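You operate a simulated robot arm through the tools that you are given. There is no shell and no other tool. Be economical: measure what you need, move in short steps, check, and stop when the job is done.

The job below is to be done with a simulated two-armed robot. You get a single attempt, and the scene is never put back.

JOB
Pick up the pen cup with one hand, pass it to the other hand and put it on the counter end. Set down upright: pen cup.

The check looks at the end state, three seconds after you hand in, the way a careful person would. Anything else that was tipped, shoved, dropped, spilled or broken makes it a failure.

ROBOT AND FRAMES
Two 6-joint arms with two-finger grippers on one trunk, on a base that drives. Base frame: it is fixed to the floor where the robot stands at the start and does not move with it; the origin is under the middle of the robot, x ahead of it, y to its left, z up; the surface under the hand at the start is at about z = 870. Units: mm, degrees, N and s.
The left shoulder is at the start at [30, 178, 1038], the right one opposite. With the tool pointing down near the work surface each hand reaches from about 440 to 840 mm from the robot's upright axis, wherever it stands, measured 20 degrees to its own side. Places, roughly: counter end [600, -1200, 900]. Payload 2.54 kg a hand.
Tool frame (each hand has its own): the origin (TCP) lies between the finger pads and is the grasp point; the fingertips stand 30 mm ahead of it; z points along the fingers, y is the line along which they close. The gripper opens to 116 mm. The gripper's body begins 95 mm behind the TCP.
Orientation is that of the tool frame in the base frame, as a unit quaternion [w, x, y, z]. With the fingers straight down and closing along the base's y, the tool's x points along the base's -x, its y along +y and its z along -z.

CONTROLS
- The arms move only by the tool nudge_tool. It takes "left_deltas", "right_deltas" or both (then of equal length, played together; a hand with none holds still); each is a list of rows, each a list of 7 numbers: the shift along the tool's x, y, z in mm, then the turn, a rotation vector about the tool's x, y, z in degrees, then the closure in counts, from 0 (fully open) to 255 (shut). In form: [[dx, dy, dz, wx, wy, wz, hand], ...]. A call has 1 to 12 rows; each row shifts and turns the commanded pose from where the row before left it, along the tool's axes as they then stand. A row lasts 0.2 s, in which the tool goes at most 50 mm and 8.6 degrees; a call with a longer step from one row to the next is refused whole, and so is a gripper value outside its range. Where a pose cannot be reached the arm comes as near as it can. A force on the tool above 40 N (or 10 N above the force at the start of the call, whichever is more), or a blocked arm, ends the call early, and 0.2 s more pass. The fingers move at their own pace (about 153 mm/s each) and stop on an object; they squeeze with about 21 N. The grip force told is the motor's: it shows also when the fingers shut on nothing. Time passes only in rows, and 0.2 s behind the last, so rows that do not move let the fingers close. It gives the time, the measured TCP pose, the force on the tool (base axes), the opening and the grip force at its end, in the units of the frame above (readings bear some noise), with the torque about the TCP (base axes, N m) and any sound that the robot's microphone picked up.
- Cameras (640 x 400 px; columns grow to the right, rows downward): "scene" is now at [50.1, 10.6, 1767.6]; the picture's right is [0.13, -0.99, 0.00], its down [-0.69, -0.09, -0.71] and it looks along [0.71, 0.10, -0.70] (base axes); focal length 296 px, centre (320, 200). "left" rides on the left gripper at [69, 15, -122] in its tool frame; the picture's right is [-0.21, 0.98, 0.00], its down [-0.83, -0.18, -0.53] and it looks along [-0.52, -0.11, 0.85] (tool axes); focal length 251 px, centre (320, 200). "right" rides on the right gripper at [69, -15, -122] in its tool frame; the picture's right is [0.21, 0.98, 0.00], its down [-0.83, 0.18, -0.53] and it looks along [-0.52, 0.11, 0.85] (tool axes); focal length 251 px, centre (320, 200). There is no depth. A picture from a camera that has moved, and an enlarged one, comes with that camera's place and axes in the base frame and with its lens.
- camera(camera): a new picture of that camera. It takes no simulated time.
- move_column(by): slides the trunk up (or, below 0, down) by that many mm; the arms and the scene camera ride with it, the base frame stays. It gives what a move gives, with no picture.
- steer(legs): drives the robot by 1 to 6 legs, each [ahead, left, turn to the left] in mm, mm and degrees, along the robot's own axes; the way and the turn of a leg run together, so that a leg with both is an arc; at most 1500 mm and 180 degrees a leg. The arms and the cameras ride along, it lands a little off, and it stops where it bumps. It gives what a move gives.
- pan_tilt(pan, tilt): turns the head with the scene camera to pan (to the left, within 143 degrees either way) and tilt (down, from -29 to 69), counted from straight ahead of the robot. It gives what a move gives.
- close_up(camera, box): a new picture of the part [left, top, right, bottom] of that camera's present view, enlarged. It takes no simulated time.
- close_job(): hands the job in; it is judged then, once.

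Go step by step. Nothing tells you exact positions but the pictures and the camera data: compare them with the known pose of the tool, close in by small moves and look again before you grip or let go. The budget is 120 turns and 108 pictures, counting those below and the enlarged ones. Unless the task says otherwise, let go and move clear before handing in, and close with one line.

The tools are called after "Request:" as name(argument=value, ...) on one line, values as JSON. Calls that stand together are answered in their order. nudge_tool: Moves the arms, as the interface text tells. Its arguments: {"type":"object","properties":{"left_deltas":{"type":"array"},"right_deltas":{"type":"array"}},"required":[]} The other tools are called the same way: move_column (by) slides the trunk up or down; steer (legs) drives the base; pan_tilt (pan, tilt) turns the head that bears the scene camera; camera (camera) takes a picture; close_up (camera, box) takes an enlarged picture of a part of a camera's view; close_job () hands the job in.

At the start:

```text
time_s: 0.0
left_ee_pos: [511.0, 304.1, 1163.6]
left_ee_rot: [0.0, 0.001, 1.0, 0.0]
left_force: [-0.3, 0.3, 0.4]
left_moment: [0.02, 0.03, 0.02]
left_grip_width: 116.0
left_grasp_force: 0.1
right_ee_pos: [529.9, -168.0, 1137.1]
right_ee_rot: [0.0, -0.001, 1.0, 0.0]
right_force: [0.3, -0.5, -0.1]
right_moment: [0.02, 0.0, 0.0]
right_grip_width: 115.9
right_grasp_force: 0.0
trunk travel left (down, up): [-250.0, 290.0]
robot x, y, heading: [2.5, -1.8, -0.3]
head pan, tilt: [7.7, 44.5]
```

scene: 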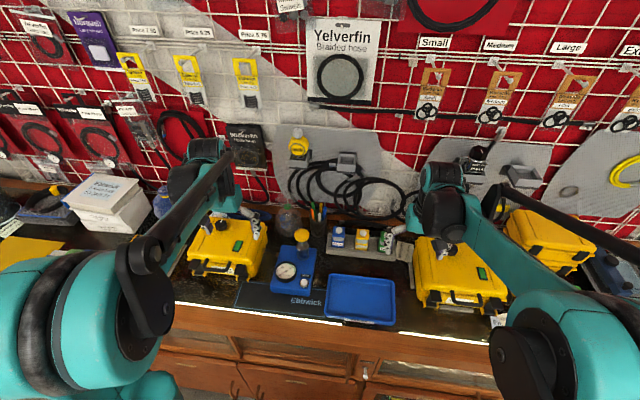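
right: 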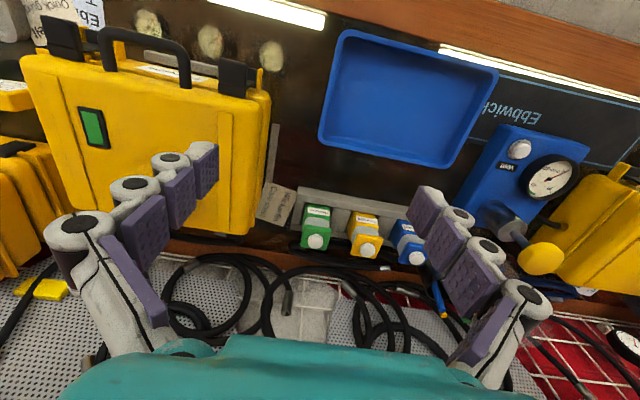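
left: 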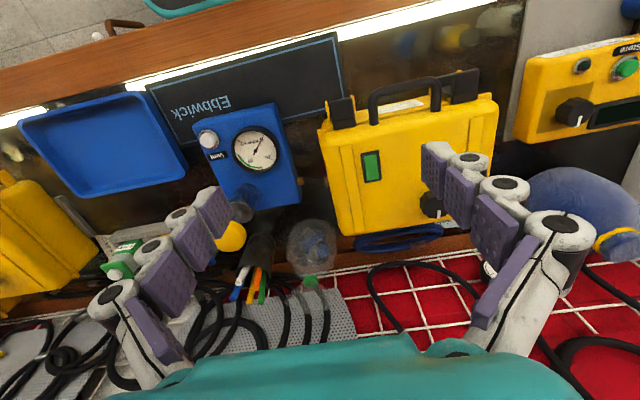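

The pen cup seems to stand at the back of the counter behind the blue gauge box, near scene pixel (318, 218). I'll enlarge that part and also look towards the counter end.

Request:
close_up(camera="scene", box=[230, 180, 430, 305])

Request:
close_up(camera="left", box=[180, 180, 380, 305])

Request:
pan_tilt(pan=-60, tilt=40)

Request:
camera(camera="scene")

```text
3.20 times, centred on (330, 242) of scene
camera zoom: at [50.1, 10.6, 1767.6], right [0.13, -0.99, 0.0], down [-0.69, -0.09, -0.71], along [0.71, 0.1, -0.7], focal length 948 px, centre (288, 64)
```

zoom: 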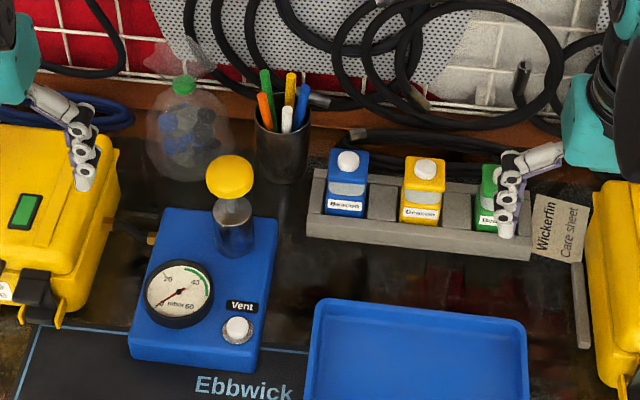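

```text
3.20 times, centred on (280, 242) of left
camera zoom: at [442.7, 319.9, 1285.7], right [0.21, 0.98, 0.0], down [0.83, -0.18, 0.53], along [0.52, -0.11, -0.85], focal length 805 px, centre (448, 64)
```

zoom: 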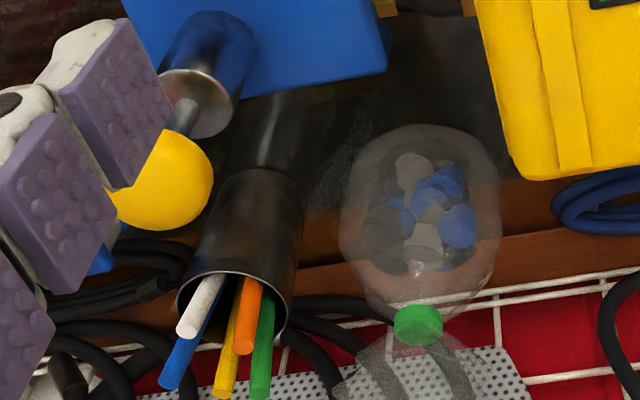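

```text
time_s: 1.4
left_ee_pos: [511.6, 304.9, 1164.8]
left_ee_rot: [0.0, 0.0, 1.0, 0.0]
left_force: [0.0, -0.5, -1.0]
left_moment: [-0.04, 0.01, 0.0]
left_grip_width: 116.4
left_grasp_force: 0.0
right_ee_pos: [530.8, -167.6, 1136.7]
right_ee_rot: [0.0, 0.001, 1.0, -0.001]
right_force: [0.0, -0.9, -0.2]
right_moment: [0.02, 0.0, 0.01]
right_grip_width: 116.1
right_grasp_force: 0.0
trunk travel left (down, up): [-250.0, 290.0]
robot x, y, heading: [-2.1, 0.6, 0.0]
head pan, tilt: [-60.0, 40.0]
```

```text
102 pictures are left
camera scene: at [11.7, -74.0, 1774.1], right [-0.87, -0.5, 0.0], down [-0.32, 0.56, -0.77], along [0.38, -0.66, -0.64], focal length 296 px, centre (320, 200)
```

scene: 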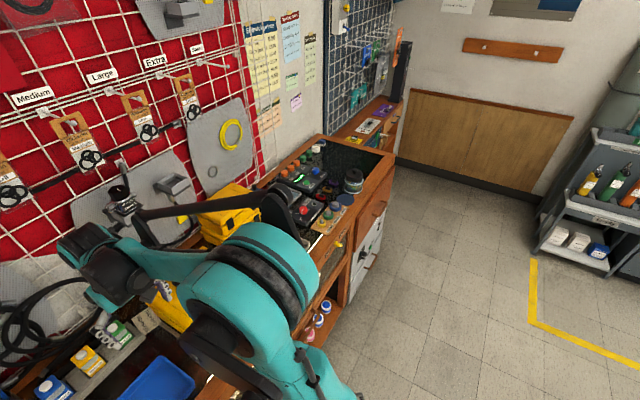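

The pen cup's rim comes out at about (786, 112, 948) by triangulating, with a diameter of roughly 66 mm. Now I'll look at the counter end more closely.

Request:
close_up(camera="scene", box=[240, 120, 420, 232])

```text
3.56 times, centred on (330, 176) of scene
camera zoom: at [11.7, -74.0, 1774.1], right [-0.87, -0.5, 0.0], down [-0.32, 0.56, -0.77], along [0.38, -0.66, -0.64], focal length 1053 px, centre (284, 285)
```

zoom: 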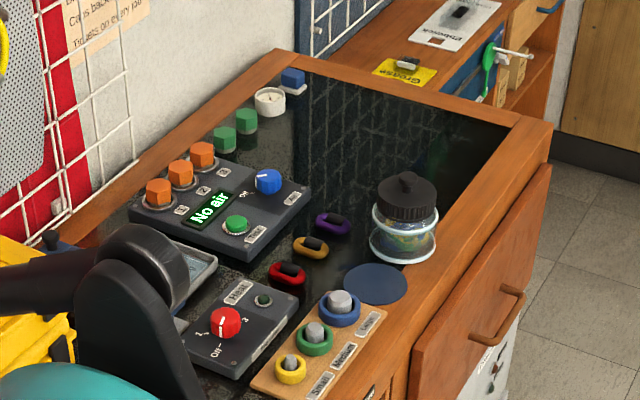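

The counter end has free dark surface beyond the jar, around (640, -1300). The plan is for the left hand to take the cup from above and the right hand to receive it and place it, so I'll move the left hand closer high up and turn the head back.

Request:
nudge_tool(left_deltas=[[-31.5, -25.7, 9, 0, 0, 0, 57], [-31.5, -25.7, 9, 0, 0, 0, 57], [-31.5, -25.7, 9, 0, 0, 0, 57], [-31.5, -25.7, 9, 0, 0, 0, 57], [-31.5, -25.7, 9, 0, 0, 0, 57], [-31.5, -25.7, 9, 0, 0, 0, 57], [0, 0, 0, 0, 0, 0, 57]])

Request:
pan_tilt(pan=5, tilt=45)

Request:
camera(camera="left")

Request:
camera(camera="scene")

```text
time_s: 3.0
left_ee_pos: [699.2, 151.4, 1109.2]
left_ee_rot: [0.0, 0.0, 1.0, 0.0]
left_force: [-0.4, 0.7, 0.9]
left_moment: [-0.02, -0.01, 0.0]
left_grip_width: 89.8
left_grasp_force: 0.0
right_ee_pos: [529.2, -167.2, 1136.6]
right_ee_rot: [0.0, 0.0, 1.0, 0.0]
right_force: [-0.6, -0.6, 0.0]
right_moment: [-0.03, -0.01, 0.03]
right_grip_width: 116.0
right_grasp_force: 0.0
trunk travel left (down, up): [-250.0, 290.0]
robot x, y, heading: [0.0, -1.4, 0.1]
head pan, tilt: [-60.0, 40.0]
```

```text
time_s: 4.3
left_ee_pos: [699.7, 150.4, 1109.4]
left_ee_rot: [0.001, 0.0, 1.0, 0.0]
left_force: [-0.2, 0.4, 0.2]
left_moment: [-0.01, -0.01, 0.02]
left_grip_width: 89.9
left_grasp_force: 0.1
right_ee_pos: [529.8, -168.6, 1137.0]
right_ee_rot: [0.0, 0.0, 1.0, 0.0]
right_force: [0.2, 0.3, 0.2]
right_moment: [0.05, -0.03, 0.0]
right_grip_width: 116.0
right_grasp_force: 0.1
trunk travel left (down, up): [-250.0, 290.0]
robot x, y, heading: [1.1, -3.8, -0.1]
head pan, tilt: [5.0, 45.0]
```

```text
100 pictures are left
camera left: at [631.3, 166.1, 1230.3], right [0.21, 0.98, 0.0], down [0.83, -0.18, 0.53], along [0.52, -0.11, -0.85], focal length 251 px, centre (320, 200)
```

left: 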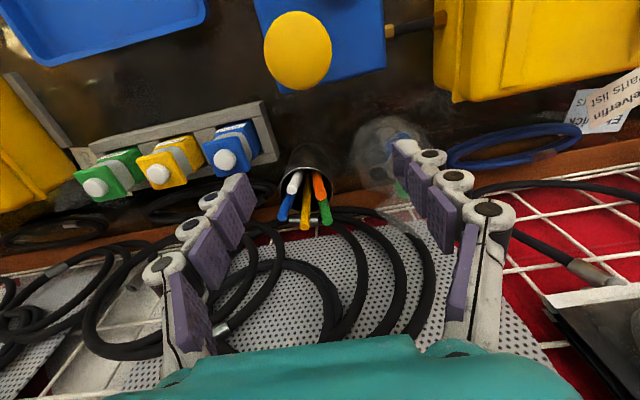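

```text
99 pictures are left
camera scene: at [50.1, 6.6, 1766.9], right [0.09, -1.0, 0.0], down [-0.7, -0.06, -0.71], along [0.7, 0.06, -0.71], focal length 296 px, centre (320, 200)
```

scene: 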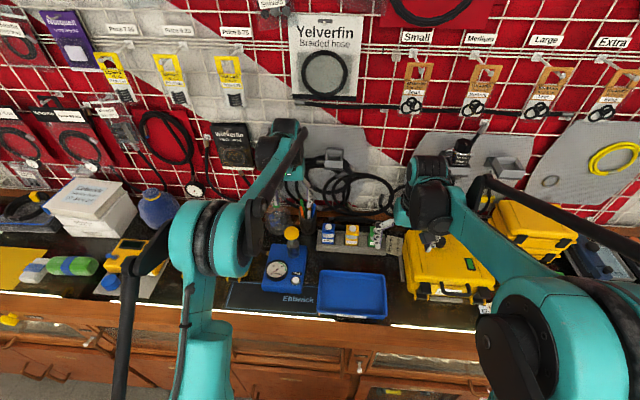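

The cup is now clearly visible from the left hand. I'll enlarge it to measure it.

Request:
close_up(camera="left", box=[240, 120, 400, 220])

Request:
close_up(camera="scene", box=[260, 180, 360, 242])

```text
4.00 times, centred on (320, 170) of left
camera zoom: at [631.3, 166.1, 1230.3], right [0.21, 0.98, 0.0], down [0.83, -0.18, 0.53], along [0.52, -0.11, -0.85], focal length 1006 px, centre (320, 320)
```

zoom: 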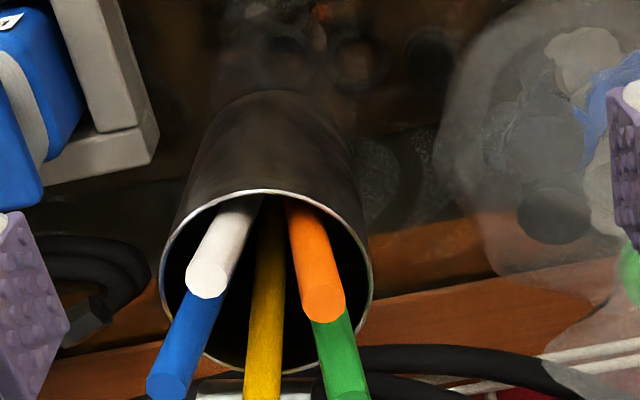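

```text
6.40 times, centred on (310, 211) of scene
camera zoom: at [50.1, 6.6, 1766.9], right [0.09, -1.0, 0.0], down [-0.7, -0.06, -0.71], along [0.7, 0.06, -0.71], focal length 1896 px, centre (384, 130)
```

zoom: 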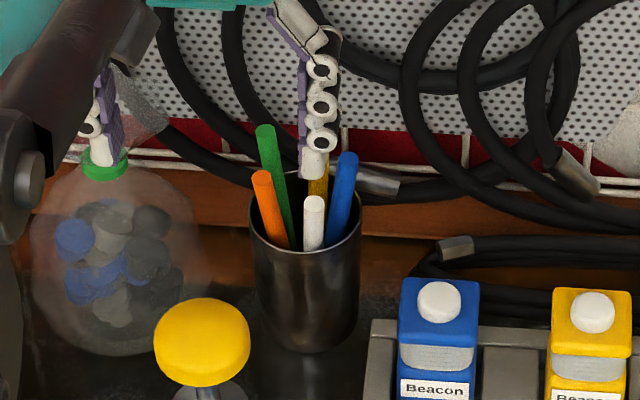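

The cup measures at centre (784, 115), rim z≈955, diameter 65, with pen tops near z 1015; the bottle stands about 120 mm to its left. I'll go above the cup with the jaws turned 30° so the left finger stays away from the bottle.

Request:
nudge_tool(left_deltas=[[-28.2, -12, 14.7, 0, 0, 0, 62], [-28.2, -12, 14.7, 0, 0, 0, 68], [-28.2, -12, 14.7, 0, 0, 0, 68], [0, 0, 0, 0, 0, -7.5, 68], [0, 0, 0, 0, 0, -7.5, 68], [0, 0, 0, 0, 0, -7.5, 68], [0, 0, 0, 0, 0, -7.5, 68], [0, 0, 0, 0, 0, 0, 68]])

Request:
camera(camera="left")

Request:
close_up(camera="scene", box=[240, 150, 380, 238])

Request:
camera(camera="right")

```text
time_s: 4.8
left_ee_pos: [717.4, 141.9, 1099.3]
left_ee_rot: [-0.01, -0.004, 1.0, 0.001]
left_force: [-34.7, -0.3, 5.3]
left_moment: [0.04, -4.24, 0.36]
left_grip_width: 84.8
left_grasp_force: 0.0
right_ee_pos: [530.8, -167.6, 1138.5]
right_ee_rot: [0.0, -0.001, 1.0, 0.0]
right_force: [1.0, -0.2, -0.5]
right_moment: [0.0, 0.18, 0.01]
right_grip_width: 115.9
right_grasp_force: 0.0
trunk travel left (down, up): [-250.0, 290.0]
robot x, y, heading: [1.6, 2.3, 0.1]
head pan, tilt: [5.0, 45.0]
stopped in row 2 (left hand): the force on the tool passed its limit at 101 N (the readings are from after the stop); the commanded pose is now the measured one
```

```text
96 pictures are left
camera left: at [651.2, 156.1, 1221.4], right [0.21, 0.98, 0.0], down [0.84, -0.18, 0.52], along [0.5, -0.11, -0.86], focal length 251 px, centre (320, 200)
```

left: 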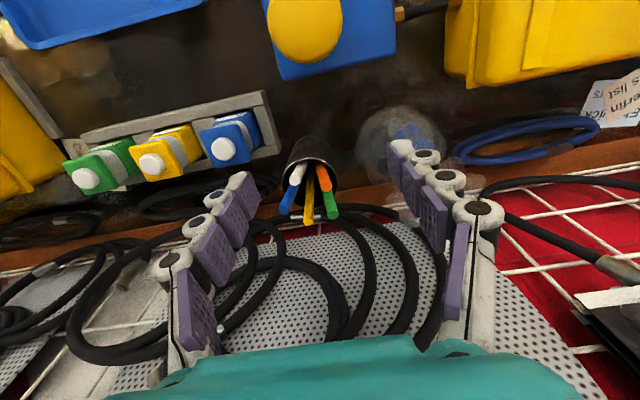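

```text
4.55 times, centred on (310, 194) of scene
camera zoom: at [47.7, 6.6, 1767.0], right [0.09, -1.0, 0.0], down [-0.7, -0.06, -0.71], along [0.71, 0.06, -0.71], focal length 1346 px, centre (366, 227)
```

zoom: 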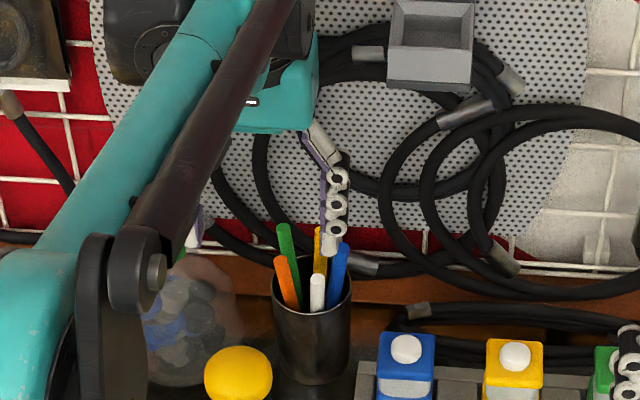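

```text
94 pictures are left
camera right: at [461.4, -183.8, 1259.3], right [-0.22, 0.98, 0.0], down [0.82, 0.18, 0.54], along [0.52, 0.12, -0.84], focal length 251 px, centre (320, 200)
```

right: 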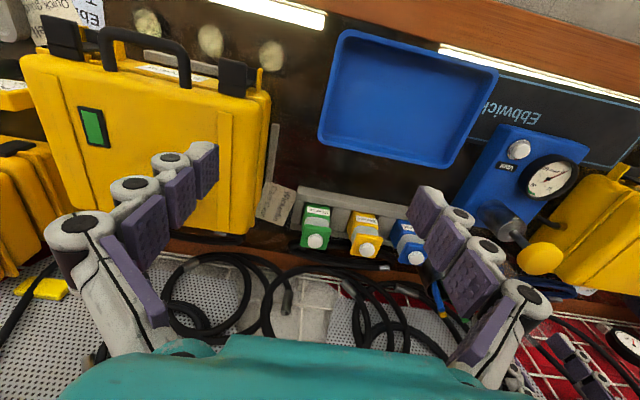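

The left wrist bumped something on the wall side at x≈717, so a straight-down grasp this deep isn't possible. I'll back off a little and see what it touched.

Request:
nudge_tool(left_deltas=[[30, 10, -10, 0, 0, 0, 57], [30, 10, -10, 0, 0, 0, 57]])

Request:
pan_tilt(pan=12, tilt=38)

Request:
close_up(camera="scene", box=[180, 80, 500, 280])

```text
time_s: 5.4
left_ee_pos: [659.5, 160.3, 1117.7]
left_ee_rot: [-0.008, -0.003, 1.0, 0.001]
left_force: [0.1, -0.4, 0.0]
left_moment: [-0.02, -0.03, 0.05]
left_grip_width: 90.3
left_grasp_force: 0.0
right_ee_pos: [530.8, -167.3, 1137.2]
right_ee_rot: [0.001, 0.001, 1.0, 0.0]
right_force: [-0.6, 0.4, -0.3]
right_moment: [-0.04, -0.01, 0.01]
right_grip_width: 116.2
right_grasp_force: 0.1
trunk travel left (down, up): [-250.0, 290.0]
robot x, y, heading: [-0.6, 0.9, -0.0]
head pan, tilt: [5.0, 45.0]
```

```text
time_s: 6.1
left_ee_pos: [661.8, 159.8, 1116.0]
left_ee_rot: [-0.008, -0.002, 1.0, 0.002]
left_force: [0.2, -0.1, 0.5]
left_moment: [-0.01, 0.04, -0.02]
left_grip_width: 90.1
left_grasp_force: 0.1
right_ee_pos: [532.6, -167.0, 1136.9]
right_ee_rot: [0.0, -0.001, 1.0, -0.001]
right_force: [-0.3, 0.3, 0.1]
right_moment: [-0.02, -0.01, 0.02]
right_grip_width: 115.9
right_grasp_force: 0.0
trunk travel left (down, up): [-250.0, 290.0]
robot x, y, heading: [-2.2, -3.1, -0.1]
head pan, tilt: [12.0, 38.0]
```

```text
2.00 times, centred on (340, 180) of scene
camera zoom: at [54.0, 17.5, 1777.1], right [0.21, -0.98, 0.0], down [-0.6, -0.13, -0.79], along [0.77, 0.16, -0.62], focal length 592 px, centre (280, 240)
```

zoom: 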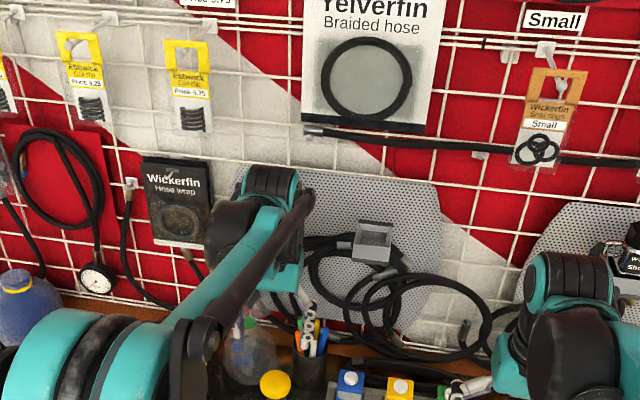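

Nothing fell, and the left wrist simply has no room at the wall. I'll let the right hand do the pick with a 40° forward tilt between the pump knob and the beacons. The left hand will receive, so I back it out and try rolling it so its camera ends up on top when horizontal.

Request:
nudge_tool(left_deltas=[[32, 28, -8, 0, 0, 0, 0], [32, 28, -8, 0, 0, 0, 0], [32, 28, -8, 0, 0, 0, 0], [32, 28, -8, 0, 0, 0, 0], [32, 28, -8, 0, 0, 0, 0], [0, 0, 0, 0, 0, 8.5, 0], [0, 0, 0, 0, 0, 8.5, 0], [0, 0, 0, 0, 0, 8.5, 0], [0, 0, 0, 0, 0, 8.5, 0], [0, 0, 0, 0, 0, 8.5, 0], [0, 0, 0, 0, 0, 8.5, 0], [0, 0, 0, 0, 0, 8.5, 0]])

Request:
nudge_tool(left_deltas=[[0, 0, 0, 0, 0, 8.5, 0], [0, 0, 0, 0, 0, 8.5, 0], [0, 0, 0, 0, 0, 8.5, 0], [0, 0, 0, 0, 0, 8.5, 0], [0, 0, 0, 0, 0, 8.5, 0], [0, 0, 0, 0, 0, 8.5, 0], [0, 0, 0, 0, 0, 8.5, 0], [0, 0, 0, 0, 0, 8.5, 0], [0, 0, 0, 0, 0, 8.5, 0], [0, 0, 0, 0, 0, 8.5, 0], [0, 0, 0, 0, 0, 8.5, 0]])

```text
time_s: 8.7
left_ee_pos: [501.8, 298.5, 1160.8]
left_ee_rot: [-0.007, 0.495, 0.869, -0.002]
left_force: [-0.7, 0.3, -0.8]
left_moment: [0.01, 0.01, -0.01]
left_grip_width: 116.0
left_grasp_force: 0.1
right_ee_pos: [531.9, -167.5, 1137.1]
right_ee_rot: [-0.001, 0.0, 1.0, 0.0]
right_force: [0.2, -0.3, -0.1]
right_moment: [0.01, -0.02, -0.03]
right_grip_width: 116.2
right_grasp_force: 0.1
trunk travel left (down, up): [-250.0, 290.0]
robot x, y, heading: [-5.5, 1.3, 0.2]
head pan, tilt: [12.0, 38.0]
```

```text
time_s: 11.1
left_ee_pos: [501.0, 299.1, 1160.1]
left_ee_rot: [-0.003, 0.972, 0.236, -0.008]
left_force: [0.3, 0.1, 0.1]
left_moment: [0.01, 0.01, 0.0]
left_grip_width: 116.1
left_grasp_force: 0.1
right_ee_pos: [531.8, -167.5, 1136.5]
right_ee_rot: [0.0, 0.0, 1.0, 0.0]
right_force: [-0.9, -0.5, -0.2]
right_moment: [0.01, -0.02, 0.01]
right_grip_width: 115.8
right_grasp_force: 0.0
trunk travel left (down, up): [-250.0, 290.0]
robot x, y, heading: [-0.2, -0.0, 0.1]
head pan, tilt: [12.0, 38.0]
```

The left roll works. I'll finish it and at the same time yaw and tilt the right hand for its pick.

Request:
nudge_tool(left_deltas=[[0, 0, 0, 0, 0, 8.5, 0], [0, 0, 0, 0, 0, 8.5, 0], [0, 0, 0, 0, 0, 8.5, 0], [0, 0, 0, 0, 0, 1.8, 0], [0, 0, 0, 0, 0, 0, 0], [0, 0, 0, 0, 0, 0, 0], [0, 0, 0, 0, 0, 0, 0], [0, 0, 0, 0, 0, 0, 0]], right_deltas=[[0, 0, 0, 0, 0, -8.5, 70], [0, 0, 0, 0, 0, -8.5, 70], [0, 0, 0, 0, -8, 0, 70], [0, 0, 0, 0, -8, 0, 70], [0, 0, 0, 0, -8, 0, 70], [0, 0, 0, 0, -8, 0, 70], [0, 0, 0, 0, -8, 0, 70], [0, 0, 0, 0, 0, 0, 70]])

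Request:
nudge_tool(right_deltas=[[-21.9, 28.35, 22.1, 0, 0, 0, 70], [-21.9, 28.35, 22.1, 0, 0, 0, 70], [-21.9, 28.35, 22.1, 0, 0, 0, 70], [-21.9, 28.35, 22.1, 0, 0, 0, 70], [-21.9, 28.35, 22.1, 0, 0, 0, 70], [-21.9, 28.35, 22.1, 0, 0, 0, 70], [0, 0, 0, 0, 0, 0, 70]])

Request:
camera(camera="right")

Request:
camera(camera="scene")

```text
time_s: 12.9
left_ee_pos: [510.5, 154.7, 1161.0]
left_ee_rot: [-0.011, 0.999, 0.036, -0.006]
left_force: [-0.7, -0.3, -0.1]
left_moment: [0.0, 0.03, 0.0]
left_grip_width: 115.8
left_grasp_force: 0.0
left hand out of reach, approached as far as the arm can: row 1, 2, 3, 4
right_ee_pos: [531.5, -168.6, 1137.1]
right_ee_rot: [0.34, -0.138, 0.929, 0.05]
right_force: [0.4, 0.3, -1.0]
right_moment: [-0.01, -0.01, 0.02]
right_grip_width: 84.2
right_grasp_force: 0.0
trunk travel left (down, up): [-250.0, 290.0]
robot x, y, heading: [0.4, -1.5, -0.1]
head pan, tilt: [12.0, 38.0]
```

```text
time_s: 14.5
left_ee_pos: [510.0, 154.9, 1160.8]
left_ee_rot: [-0.011, 0.999, 0.035, -0.006]
left_force: [-0.3, 0.3, 0.2]
left_moment: [0.06, -0.02, 0.01]
left_grip_width: 115.9
left_grasp_force: 0.1
right_ee_pos: [659.3, 49.5, 1119.8]
right_ee_rot: [0.339, -0.139, 0.929, 0.05]
right_force: [0.3, -0.8, 0.1]
right_moment: [-0.02, -0.03, 0.02]
right_grip_width: 84.3
right_grasp_force: 0.0
trunk travel left (down, up): [-250.0, 290.0]
robot x, y, heading: [-2.2, 4.4, 0.0]
head pan, tilt: [12.0, 38.0]
```

```text
92 pictures are left
camera right: at [538.2, -4.5, 1169.2], right [-0.44, 0.89, -0.14], down [0.22, 0.26, 0.94], along [0.87, 0.39, -0.31], focal length 251 px, centre (320, 200)
```

right: 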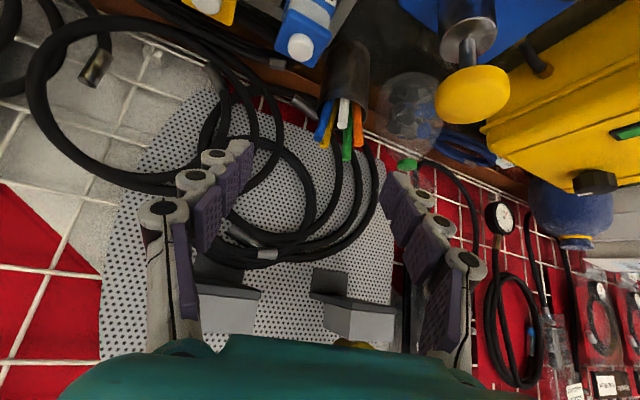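

```text
91 pictures are left
camera scene: at [52.4, 16.5, 1777.2], right [0.21, -0.98, 0.0], down [-0.6, -0.13, -0.79], along [0.77, 0.16, -0.62], focal length 296 px, centre (320, 200)
```

scene: 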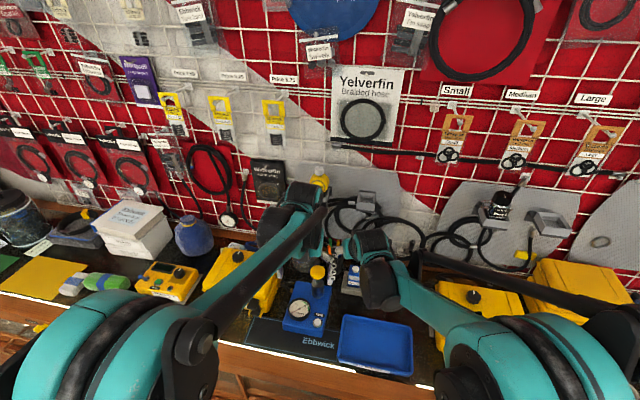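

The left hand hit its roll limit near 170° and drifted inward. I'll take it back out and unroll it a bit before continuing with the pick.

Request:
nudge_tool(left_deltas=[[0, -25, 0, 0, 0, -8, 0], [0, -30, 0, 0, 0, -8, 0], [0, -30, 0, 0, 0, -8, 0], [0, -30, 0, 0, 0, 0, 0], [0, -30, 0, 0, 0, 0, 0], [0, 0, 0, 0, 0, 0, 0]])

Request:
close_up(camera="right", box=[260, 20, 460, 145])

```text
time_s: 15.9
left_ee_pos: [466.3, 289.4, 1164.9]
left_ee_rot: [-0.012, 0.97, 0.244, -0.005]
left_force: [0.2, 0.0, 0.9]
left_moment: [0.03, 0.03, 0.01]
left_grip_width: 115.9
left_grasp_force: 0.0
right_ee_pos: [659.6, 49.5, 1119.2]
right_ee_rot: [0.338, -0.139, 0.93, 0.051]
right_force: [0.1, 0.5, -0.3]
right_moment: [0.02, -0.01, 0.01]
right_grip_width: 84.1
right_grasp_force: 0.1
trunk travel left (down, up): [-250.0, 290.0]
robot x, y, heading: [2.9, -1.7, 0.0]
head pan, tilt: [12.0, 38.0]
```

```text
3.20 times, centred on (360, 82) of right
camera zoom: at [539.1, -4.6, 1168.7], right [-0.44, 0.89, -0.14], down [0.22, 0.26, 0.94], along [0.87, 0.39, -0.31], focal length 805 px, centre (192, 576)
```

zoom: 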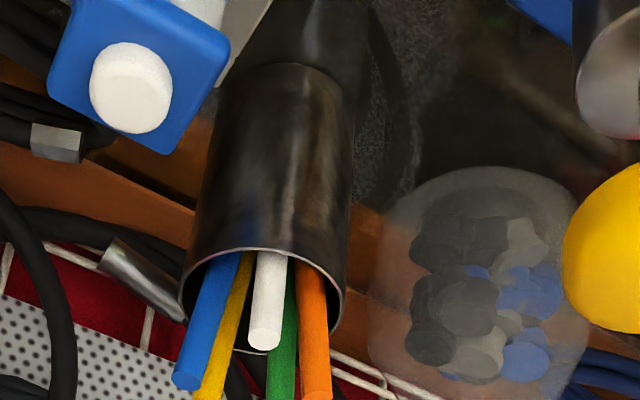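

The cup's position agrees from this view too, at about (786, 117). Next I move the right hand to the pre-grasp pose on the approach line.

Request:
nudge_tool(right_deltas=[[6.5, 9.2, 31.2, 0, 0, 0, 70], [6.5, 9.2, 31.2, 0, 0, 0, 70], [6.5, 9.2, 31.2, 0, 0, 0, 70], [0, 0, 0, 0, 0, 0, 70]])

Request:
camera(camera="right")

Request:
camera(camera="left")

Request:
close_up(camera="scene", box=[250, 150, 450, 275])

```text
time_s: 16.9
left_ee_pos: [462.4, 289.5, 1164.5]
left_ee_rot: [-0.013, 0.97, 0.242, -0.004]
left_force: [-0.8, -0.2, -0.2]
left_moment: [0.0, -0.01, 0.0]
left_grip_width: 116.1
left_grasp_force: 0.2
right_ee_pos: [694.2, 89.8, 1036.2]
right_ee_rot: [0.34, -0.14, 0.929, 0.051]
right_force: [0.0, 0.6, -0.1]
right_moment: [0.06, -0.01, 0.02]
right_grip_width: 84.3
right_grasp_force: 0.0
trunk travel left (down, up): [-250.0, 290.0]
robot x, y, heading: [2.3, -0.3, -0.3]
head pan, tilt: [12.0, 38.0]
```

```text
89 pictures are left
camera right: at [573.6, 35.4, 1084.7], right [-0.44, 0.89, -0.14], down [0.22, 0.26, 0.94], along [0.87, 0.39, -0.31], focal length 251 px, centre (320, 200)
```

right: 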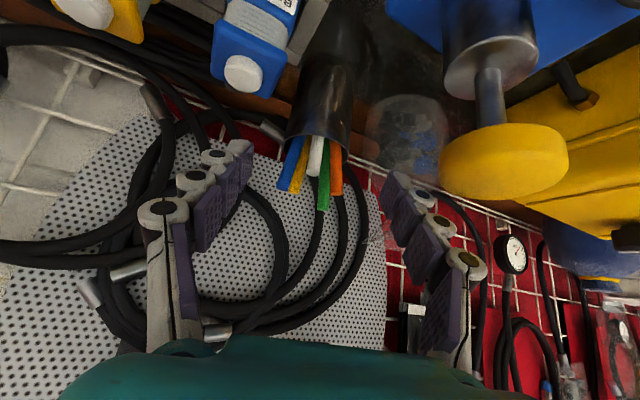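

```text
88 pictures are left
camera left: at [533.9, 306.3, 1285.5], right [0.27, -0.96, -0.02], down [-0.81, -0.24, 0.54], along [-0.53, -0.13, -0.84], focal length 251 px, centre (320, 200)
```

left: 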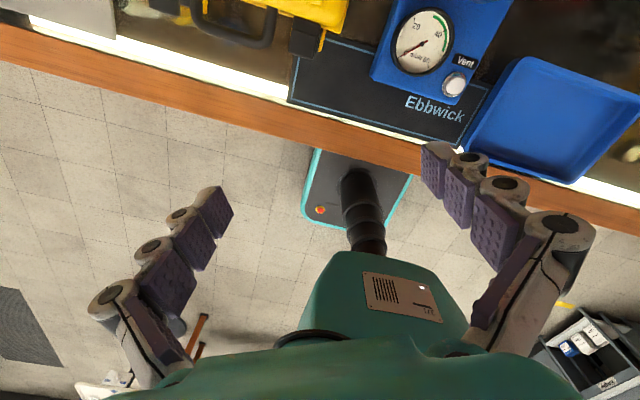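

```text
3.20 times, centred on (350, 212) of scene
camera zoom: at [52.4, 17.2, 1777.2], right [0.21, -0.98, 0.0], down [-0.6, -0.13, -0.79], along [0.77, 0.16, -0.62], focal length 948 px, centre (224, 160)
```

zoom: 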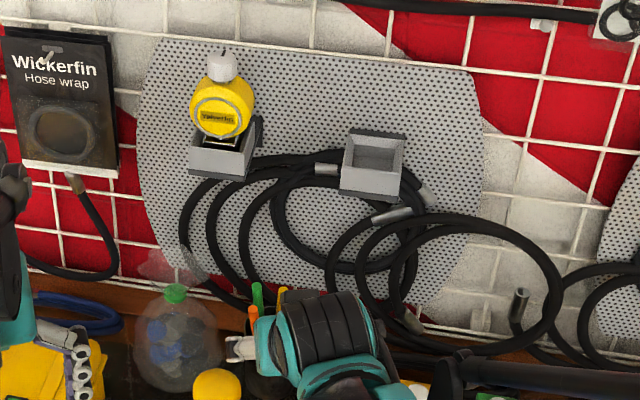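

The alignment looks good, with the cup centred between the pads and the wrist clear of the wall. I advance 95 mm along the tool axis and check again.

Request:
nudge_tool(right_deltas=[[0, 0, 25, 0, 0, 0, 70], [0, 0, 25, 0, 0, 0, 70], [0, 0, 25, 0, 0, 0, 70], [0, 0, 20, 0, 0, 0, 70], [0, 0, 0, 0, 0, 0, 70]])

Request:
camera(camera="right")

Request:
close_up(camera="scene", box=[250, 150, 450, 275])

```text
time_s: 18.1
left_ee_pos: [463.9, 288.6, 1164.3]
left_ee_rot: [-0.013, 0.97, 0.243, -0.004]
left_force: [-0.7, -0.8, 0.8]
left_moment: [0.05, -0.01, 0.01]
left_grip_width: 116.1
left_grasp_force: 0.1
right_ee_pos: [753.2, 108.4, 962.9]
right_ee_rot: [0.338, -0.139, 0.929, 0.051]
right_force: [-0.4, 0.2, 0.2]
right_moment: [-0.02, -0.01, 0.03]
right_grip_width: 84.1
right_grasp_force: 0.0
trunk travel left (down, up): [-250.0, 290.0]
robot x, y, heading: [0.4, 0.3, 0.2]
head pan, tilt: [12.0, 38.0]
```

```text
86 pictures are left
camera right: at [632.4, 53.7, 1012.1], right [-0.44, 0.89, -0.14], down [0.22, 0.26, 0.94], along [0.87, 0.39, -0.31], focal length 251 px, centre (320, 200)
```

right: 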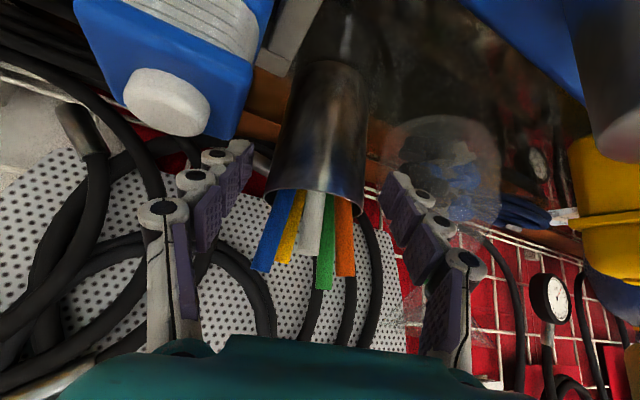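

```text
3.20 times, centred on (350, 212) of scene
camera zoom: at [53.1, 17.7, 1777.2], right [0.21, -0.98, 0.0], down [-0.6, -0.13, -0.79], along [0.77, 0.16, -0.62], focal length 948 px, centre (224, 160)
```

zoom: 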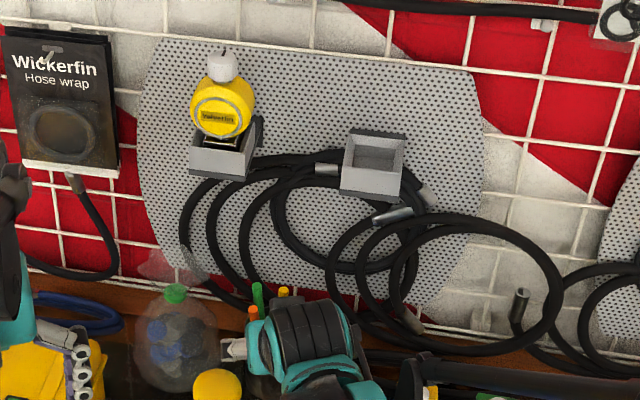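

The cup is centred laterally within 2 mm. I advance the last 42 mm, then look again before closing.

Request:
nudge_tool(right_deltas=[[0, 0, 14, 0, 0, 0, 70], [0, 0, 14, 0, 0, 0, 70], [0, 0, 14, 0, 0, 0, 70], [0, 0, 0, 0, 0, 0, 70]])

Request:
camera(camera="right")

```text
time_s: 19.1
left_ee_pos: [463.9, 289.5, 1164.2]
left_ee_rot: [-0.013, 0.97, 0.242, -0.005]
left_force: [-1.1, 0.5, 0.3]
left_moment: [-0.02, -0.02, -0.02]
left_grip_width: 116.0
left_grasp_force: 0.1
right_ee_pos: [780.1, 115.6, 929.8]
right_ee_rot: [0.339, -0.14, 0.929, 0.051]
right_force: [-1.2, 0.7, 0.1]
right_moment: [0.01, 0.02, 0.01]
right_grip_width: 84.2
right_grasp_force: 0.1
trunk travel left (down, up): [-250.0, 290.0]
robot x, y, heading: [1.8, -0.5, -0.1]
head pan, tilt: [12.0, 38.0]
```

```text
84 pictures are left
camera right: at [658.0, 61.8, 979.6], right [-0.44, 0.89, -0.14], down [0.22, 0.26, 0.94], along [0.87, 0.39, -0.31], focal length 251 px, centre (320, 200)
```

right: 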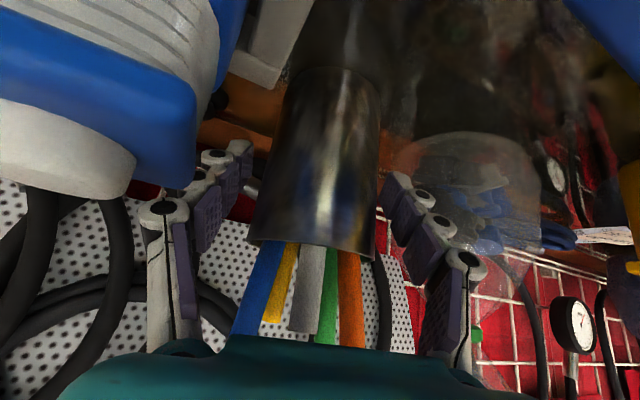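

The cup lies right between the pads at the TCP. I close the right hand.

Request:
nudge_tool(right_deltas=[[0, 0, 0, 0, 0, 0, 100], [0, 0, 0, 0, 0, 0, 130], [0, 0, 0, 0, 0, 0, 180], [0, 0, 0, 0, 0, 0, 255], [0, 0, 0, 0, 0, 0, 255], [0, 0, 0, 0, 0, 0, 255]])

Request:
camera(camera="right")

```text
time_s: 20.5
left_ee_pos: [465.4, 289.3, 1163.8]
left_ee_rot: [-0.013, 0.97, 0.242, -0.004]
left_force: [-0.5, -0.5, 0.9]
left_moment: [0.01, 0.03, -0.01]
left_grip_width: 115.9
left_grasp_force: 0.0
right_ee_pos: [779.7, 115.3, 930.5]
right_ee_rot: [0.338, -0.14, 0.929, 0.051]
right_force: [-0.3, -0.4, 0.1]
right_moment: [0.0, 0.0, -0.03]
right_grip_width: 62.3
right_grasp_force: 20.6
trunk travel left (down, up): [-250.0, 290.0]
robot x, y, heading: [2.8, -1.4, -0.0]
head pan, tilt: [12.0, 38.0]
```

```text
83 pictures are left
camera right: at [658.2, 61.9, 979.4], right [-0.44, 0.89, -0.14], down [0.22, 0.26, 0.94], along [0.87, 0.39, -0.31], focal length 251 px, centre (320, 200)
```

right: 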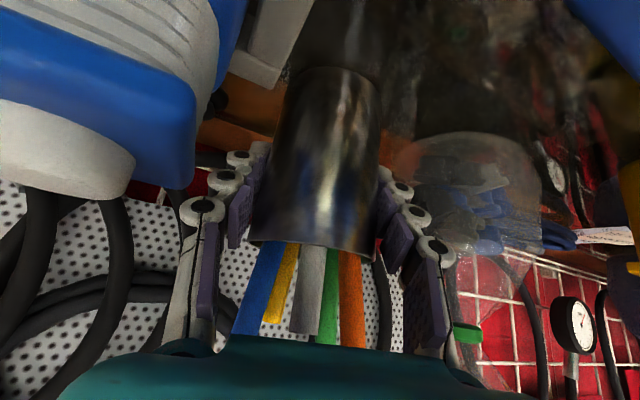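

The grip is firm at 62 mm. I lift straight up 60 mm, then draw back diagonally along the approach line.

Request:
nudge_tool(right_deltas=[[-12.9, 0, -15.3, 0, 0, 0, 255], [-12.9, 0, -15.3, 0, 0, 0, 255], [-12.9, 0, -15.3, 0, 0, 0, 255], [0, 0, -20, 0, 0, 0, 255], [0, 0, -20, 0, 0, 0, 255], [0, 0, -20, 0, 0, 0, 255], [0, 0, -20, 0, 0, 0, 255], [0, 0, -20, 0, 0, 0, 255], [0, 0, 0, 0, 0, 0, 255]])

Request:
camera(camera="right")

Request:
camera(camera="scene")

```text
time_s: 22.5
left_ee_pos: [464.7, 289.8, 1163.5]
left_ee_rot: [-0.012, 0.97, 0.244, -0.005]
left_force: [-1.1, -0.7, -0.5]
left_moment: [0.01, 0.02, -0.03]
left_grip_width: 116.1
left_grasp_force: 0.0
right_ee_pos: [718.7, 96.1, 1067.7]
right_ee_rot: [0.339, -0.139, 0.929, 0.051]
right_force: [-0.1, 0.6, -1.5]
right_moment: [0.05, 0.01, 0.0]
right_grip_width: 62.5
right_grasp_force: 20.6
trunk travel left (down, up): [-250.0, 290.0]
robot x, y, heading: [0.3, -1.2, 0.0]
head pan, tilt: [12.0, 38.0]
```

```text
82 pictures are left
camera right: at [597.6, 43.3, 1116.3], right [-0.44, 0.89, -0.14], down [0.22, 0.26, 0.94], along [0.87, 0.39, -0.31], focal length 251 px, centre (320, 200)
```

right: 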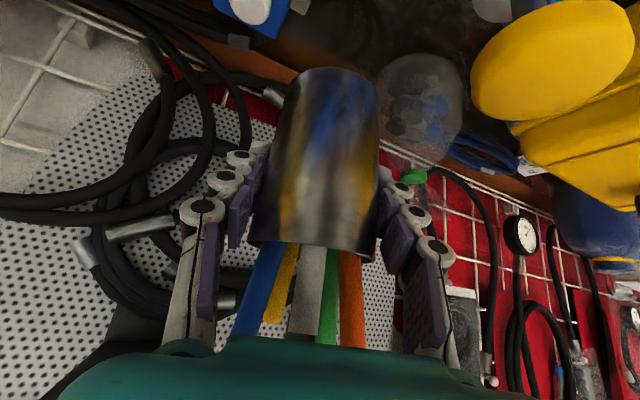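

```text
81 pictures are left
camera scene: at [54.6, 17.9, 1777.1], right [0.21, -0.98, 0.0], down [-0.6, -0.13, -0.79], along [0.77, 0.16, -0.62], focal length 296 px, centre (320, 200)
```

scene: 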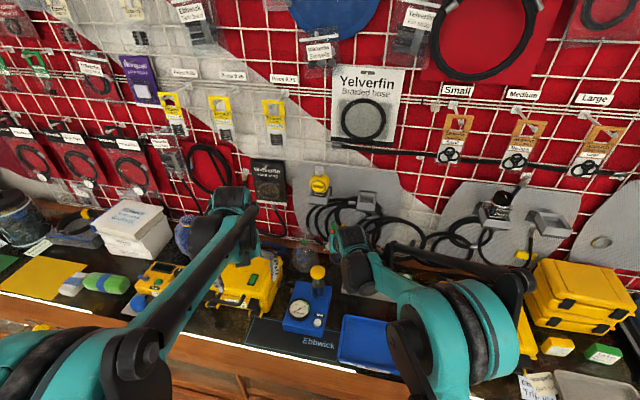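

The cup is out and held upright. Now I move the left hand forward and pitch it towards horizontal with its camera on top, to see whether that pose is reachable.

Request:
nudge_tool(left_deltas=[[45, 9.3, 0, 0, 0, 0, 0], [45, 9.3, 0, 0, 0, 0, 0], [45, 9.3, 0, 0, 0, 0, 0], [0, 0, 0, 0, 8.3, 0, 0], [0, 0, 0, 0, 8.3, 0, 0], [0, 0, 0, 0, 8.3, 0, 0], [0, 0, 0, 0, 8.3, 0, 0], [0, 0, 0, 0, 8.3, 0, 0], [0, 0, 0, 0, 8.3, 0, 0], [0, 0, 0, 0, 8.3, 0, 0], [0, 0, 0, 0, 8.3, 0, 0], [0, 0, 0, 0, 8.3, 0, 0]])

Request:
camera(camera="scene")

```text
time_s: 25.1
left_ee_pos: [597.0, 329.1, 1161.8]
left_ee_rot: [-0.157, 0.773, 0.186, 0.586]
left_force: [-0.1, -0.2, -0.4]
left_moment: [0.02, 0.0, -0.01]
left_grip_width: 116.2
left_grasp_force: 0.1
right_ee_pos: [718.7, 97.1, 1066.5]
right_ee_rot: [0.338, -0.139, 0.929, 0.051]
right_force: [0.2, -1.1, -2.2]
right_moment: [-0.02, 0.02, 0.01]
right_grip_width: 62.2
right_grasp_force: 20.9
trunk travel left (down, up): [-250.0, 290.0]
robot x, y, heading: [0.2, -0.6, 0.1]
head pan, tilt: [12.0, 38.0]
```

```text
80 pictures are left
camera scene: at [55.1, 18.1, 1777.0], right [0.21, -0.98, 0.0], down [-0.6, -0.13, -0.79], along [0.77, 0.16, -0.62], focal length 296 px, centre (320, 200)
```

scene: 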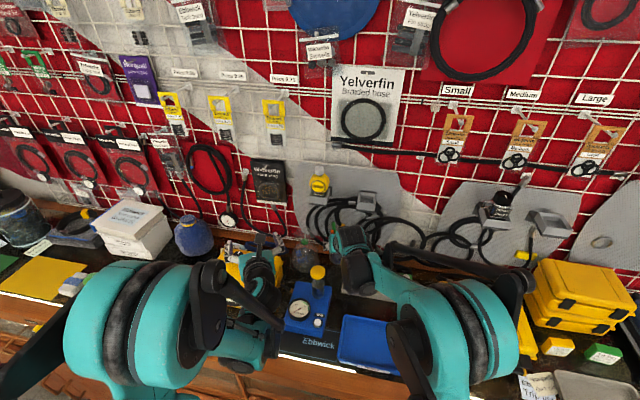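

The horizontal pose is reachable (azimuth 28°, 15° down). Now the left hand yaws to -45° while the right hand brings the cup back to about (580, -20, 1150) and yaws to +45°, so they meet at right angles.

Request:
nudge_tool(left_deltas=[[0, 0, 0, -7.9, 0, 2.15, 0], [0, 0, 0, -7.9, 0, 2.15, 0], [0, 0, 0, -7.9, 0, 2.15, 0], [0, 0, 0, -7.9, 0, 2.15, 0], [0, 0, 0, -7.9, 0, 2.15, 0], [0, 0, 0, -7.9, 0, 2.15, 0], [0, 0, 0, -7.9, 0, 2.15, 0], [0, 0, 0, -7.9, 0, 2.15, 0], [0, 0, 0, -7.9, 0, 2.15, 0], [0, 0, 0, 0, 0, 0, 0]], right_deltas=[[14.8, -14.3, -34.1, 0, 0, 0, 255], [14.8, -14.3, -34.1, 0, 0, 0, 255], [14.8, -14.3, -34.1, 0, 0, 0, 255], [14.8, -14.3, -34.1, 0, 0, 0, 255], [14.8, -14.3, -34.1, 0, 0, 0, 255], [0, 0, 0, -4.5, 0, -5.36, 255], [0, 0, 0, -4.5, 0, -5.36, 255], [0, 0, 0, -4.5, 0, -5.36, 255], [0, 0, 0, -4.5, 0, -5.36, 255], [0, 0, 0, 0, 0, 0, 255]])

Request:
camera(camera="scene")

Request:
camera(camera="left")

Request:
camera(camera="right")

```text
time_s: 27.3
left_ee_pos: [598.6, 319.4, 1162.3]
left_ee_rot: [-0.088, 0.791, 0.096, 0.597]
left_force: [0.1, -0.1, 0.3]
left_moment: [-0.01, 0.01, 0.01]
left_grip_width: 116.1
left_grasp_force: 0.0
left hand out of reach, approached as far as the arm can: row 2, 3, 4, 5, 6, 7, 8, 9
right_ee_pos: [578.9, -18.9, 1149.2]
right_ee_rot: [0.315, -0.361, 0.868, 0.132]
right_force: [-0.5, 0.5, -2.1]
right_moment: [-0.01, 0.01, 0.02]
right_grip_width: 62.5
right_grasp_force: 21.1
trunk travel left (down, up): [-250.0, 290.0]
robot x, y, heading: [1.7, -0.4, 0.1]
head pan, tilt: [12.0, 38.0]
```

```text
79 pictures are left
camera scene: at [53.1, 18.0, 1777.1], right [0.21, -0.98, 0.0], down [-0.6, -0.13, -0.79], along [0.77, 0.16, -0.62], focal length 296 px, centre (320, 200)
```

scene: 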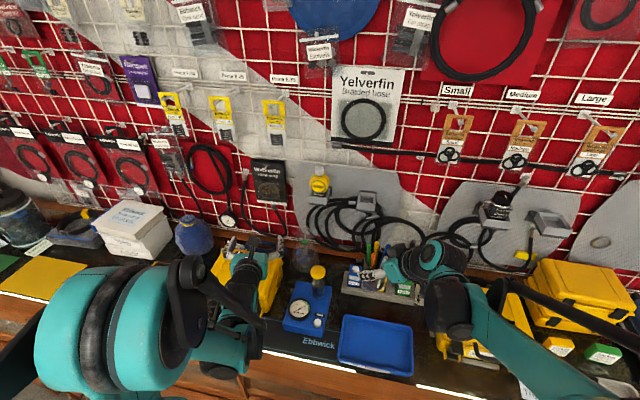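

```text
78 pictures are left
camera left: at [508.3, 277.3, 1261.5], right [0.19, -0.95, -0.23], down [-0.76, 0.0, -0.65], along [0.62, 0.3, -0.73], focal length 251 px, centre (320, 200)
```

left: 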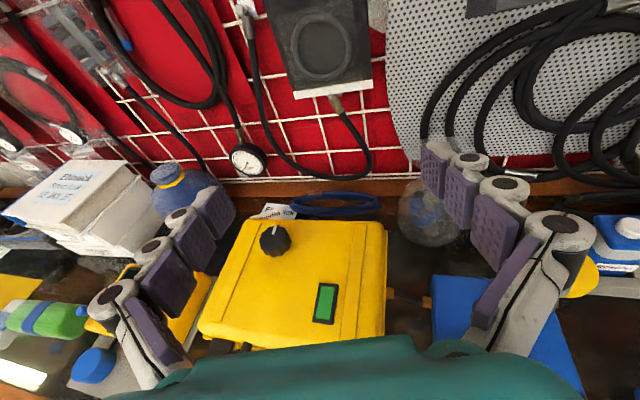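

```text
77 pictures are left
camera right: at [497.8, -124.8, 1199.3], right [-0.81, 0.57, -0.14], down [0.08, 0.33, 0.94], along [0.58, 0.75, -0.31], focal length 251 px, centre (320, 200)
```

right: 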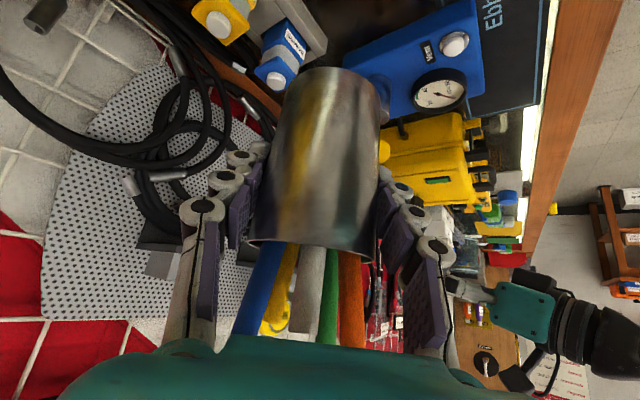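

The left hand hits its roll limit at azimuth 15°. I'll unroll it the other way: -180° first, then yaw, then another -180°.

Request:
nudge_tool(left_deltas=[[0, 0, 0, 0, 0, -8.57, 0], [0, 0, 0, 0, 0, -8.57, 0], [0, 0, 0, 0, 0, -8.57, 0], [0, 0, 0, 0, 0, -8.57, 0], [0, 0, 0, 0, 0, -8.57, 0], [0, 0, 0, 0, 0, -8.57, 0], [0, 0, 0, 0, 0, -8.57, 0], [0, 0, 0, 0, 0, -8.57, 0], [0, 0, 0, 0, 0, -8.57, 0], [0, 0, 0, 0, 0, -8.57, 0], [0, 0, 0, 0, 0, -8.57, 0]])

Request:
nudge_tool(left_deltas=[[0, 0, 0, 0, 0, -8.57, 0], [0, 0, 0, 0, 0, -8.57, 0], [0, 0, 0, 0, 0, -8.57, 0], [0, 0, 0, 0, 0, -8.57, 0], [0, 0, 0, 0, 0, -8.57, 0], [0, 0, 0, 0, 0, -8.57, 0], [0, 0, 0, 0, 0, -8.57, 0], [0, 0, 0, 0, 0, -8.57, 0], [0, 0, 0, 0, 0, -8.57, 0], [0, 0, 0, 0, 0, -8.57, 0]])

Request:
nudge_tool(left_deltas=[[0, 0, 0, 7.25, 0, 1.97, 0], [0, 0, 0, 7.25, 0, 1.97, 0], [0, 0, 0, 7.25, 0, 1.97, 0], [0, 0, 0, 7.25, 0, 1.97, 0], [0, 0, 0, 7.25, 0, 1.97, 0], [0, 0, 0, 7.25, 0, 1.97, 0], [0, 0, 0, 7.25, 0, 1.97, 0], [0, 0, 0, 7.25, 0, 1.97, 0], [0, 0, 0, 0, 0, 0, 0]])

```text
time_s: 29.7
left_ee_pos: [598.7, 318.6, 1162.2]
left_ee_rot: [0.378, 0.468, 0.646, 0.47]
left_force: [0.2, 0.1, -0.7]
left_moment: [-0.06, 0.0, -0.01]
left_grip_width: 116.1
left_grasp_force: 0.0
right_ee_pos: [579.8, -18.7, 1149.8]
right_ee_rot: [0.317, -0.36, 0.868, 0.131]
right_force: [-0.6, -0.6, -1.9]
right_moment: [-0.01, -0.01, 0.02]
right_grip_width: 62.4
right_grasp_force: 21.0
trunk travel left (down, up): [-250.0, 290.0]
robot x, y, heading: [-2.3, -0.7, 0.1]
head pan, tilt: [12.0, 38.0]
```

```text
time_s: 31.9
left_ee_pos: [599.2, 320.1, 1163.5]
left_ee_rot: [0.597, -0.097, 0.792, 0.088]
left_force: [1.1, 0.9, 0.5]
left_moment: [-0.03, 0.01, 0.0]
left_grip_width: 115.9
left_grasp_force: 0.0
right_ee_pos: [579.5, -21.1, 1150.1]
right_ee_rot: [0.316, -0.36, 0.868, 0.132]
right_force: [0.1, -0.5, -1.6]
right_moment: [-0.01, -0.03, -0.02]
right_grip_width: 62.2
right_grasp_force: 20.6
trunk travel left (down, up): [-250.0, 290.0]
robot x, y, heading: [0.5, -1.4, -0.1]
head pan, tilt: [12.0, 38.0]
```

```text
time_s: 33.9
left_ee_pos: [598.8, 319.3, 1164.4]
left_ee_rot: [0.552, 0.31, 0.74, -0.227]
left_force: [0.4, -0.1, -0.5]
left_moment: [-0.01, -0.01, 0.0]
left_grip_width: 116.0
left_grasp_force: 0.0
right_ee_pos: [579.2, -22.2, 1150.3]
right_ee_rot: [0.316, -0.359, 0.868, 0.131]
right_force: [0.4, 0.2, -1.8]
right_moment: [0.03, -0.03, 0.01]
right_grip_width: 62.1
right_grasp_force: 21.8
trunk travel left (down, up): [-250.0, 290.0]
robot x, y, heading: [-2.2, -0.4, 0.1]
head pan, tilt: [12.0, 38.0]
```

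The left hand is now at azimuth -45°. I roll it the second -180° so the camera comes on top.

Request:
nudge_tool(left_deltas=[[0, 0, 0, 0, 0, -8.57, 0], [0, 0, 0, 0, 0, -8.57, 0], [0, 0, 0, 0, 0, -8.57, 0], [0, 0, 0, 0, 0, -8.57, 0], [0, 0, 0, 0, 0, -8.57, 0], [0, 0, 0, 0, 0, -8.57, 0], [0, 0, 0, 0, 0, -8.57, 0], [0, 0, 0, 0, 0, -8.57, 0], [0, 0, 0, 0, 0, -8.57, 0], [0, 0, 0, 0, 0, -8.57, 0], [0, 0, 0, 0, 0, -8.57, 0]])

Request:
nudge_tool(left_deltas=[[0, 0, 0, 0, 0, -8.57, 0], [0, 0, 0, 0, 0, -8.57, 0], [0, 0, 0, 0, 0, -8.57, 0], [0, 0, 0, 0, 0, -8.57, 0], [0, 0, 0, 0, 0, -8.57, 0], [0, 0, 0, 0, 0, -8.57, 0], [0, 0, 0, 0, 0, -8.57, 0], [0, 0, 0, 0, 0, -8.57, 0], [0, 0, 0, 0, 0, -8.57, 0], [0, 0, 0, 0, 0, -8.57, 0], [0, 0, 0, 0, 0, 0, 0]])

Request:
camera(camera="left")

```text
time_s: 36.3
left_ee_pos: [600.5, 318.3, 1163.4]
left_ee_rot: [0.208, -0.334, 0.73, -0.559]
left_force: [0.7, 0.0, 0.6]
left_moment: [0.01, -0.03, -0.01]
left_grip_width: 116.0
left_grasp_force: 0.0
right_ee_pos: [580.6, -20.0, 1150.0]
right_ee_rot: [0.316, -0.36, 0.868, 0.13]
right_force: [-0.1, -0.2, -1.6]
right_moment: [-0.02, -0.01, 0.02]
right_grip_width: 62.1
right_grasp_force: 20.3
trunk travel left (down, up): [-250.0, 290.0]
robot x, y, heading: [1.5, 2.4, -0.0]
head pan, tilt: [12.0, 38.0]
```

```text
time_s: 38.7
left_ee_pos: [599.5, 318.3, 1162.6]
left_ee_rot: [0.227, 0.741, -0.308, 0.552]
left_force: [-0.4, 0.6, 0.7]
left_moment: [-0.02, 0.0, -0.03]
left_grip_width: 116.2
left_grasp_force: 0.1
right_ee_pos: [579.8, -19.3, 1150.2]
right_ee_rot: [0.316, -0.359, 0.868, 0.131]
right_force: [0.3, -0.2, -2.1]
right_moment: [0.0, -0.01, -0.01]
right_grip_width: 62.2
right_grasp_force: 21.3
trunk travel left (down, up): [-250.0, 290.0]
robot x, y, heading: [-0.6, -2.1, -0.0]
head pan, tilt: [12.0, 38.0]
```

```text
76 pictures are left
camera left: at [520.2, 377.5, 1263.6], right [-0.74, -0.64, -0.21], down [-0.4, 0.66, -0.64], along [0.55, -0.39, -0.74], focal length 251 px, centre (320, 200)
```

left: 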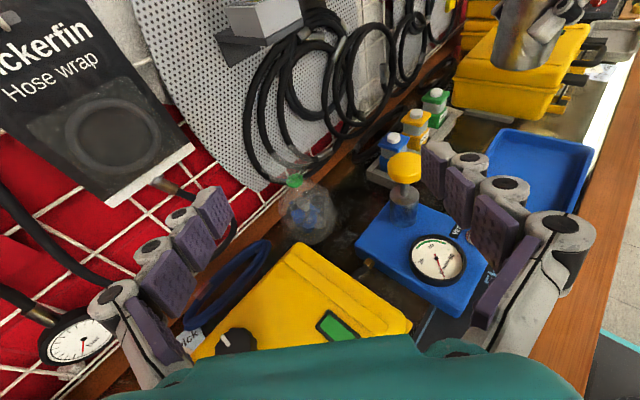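

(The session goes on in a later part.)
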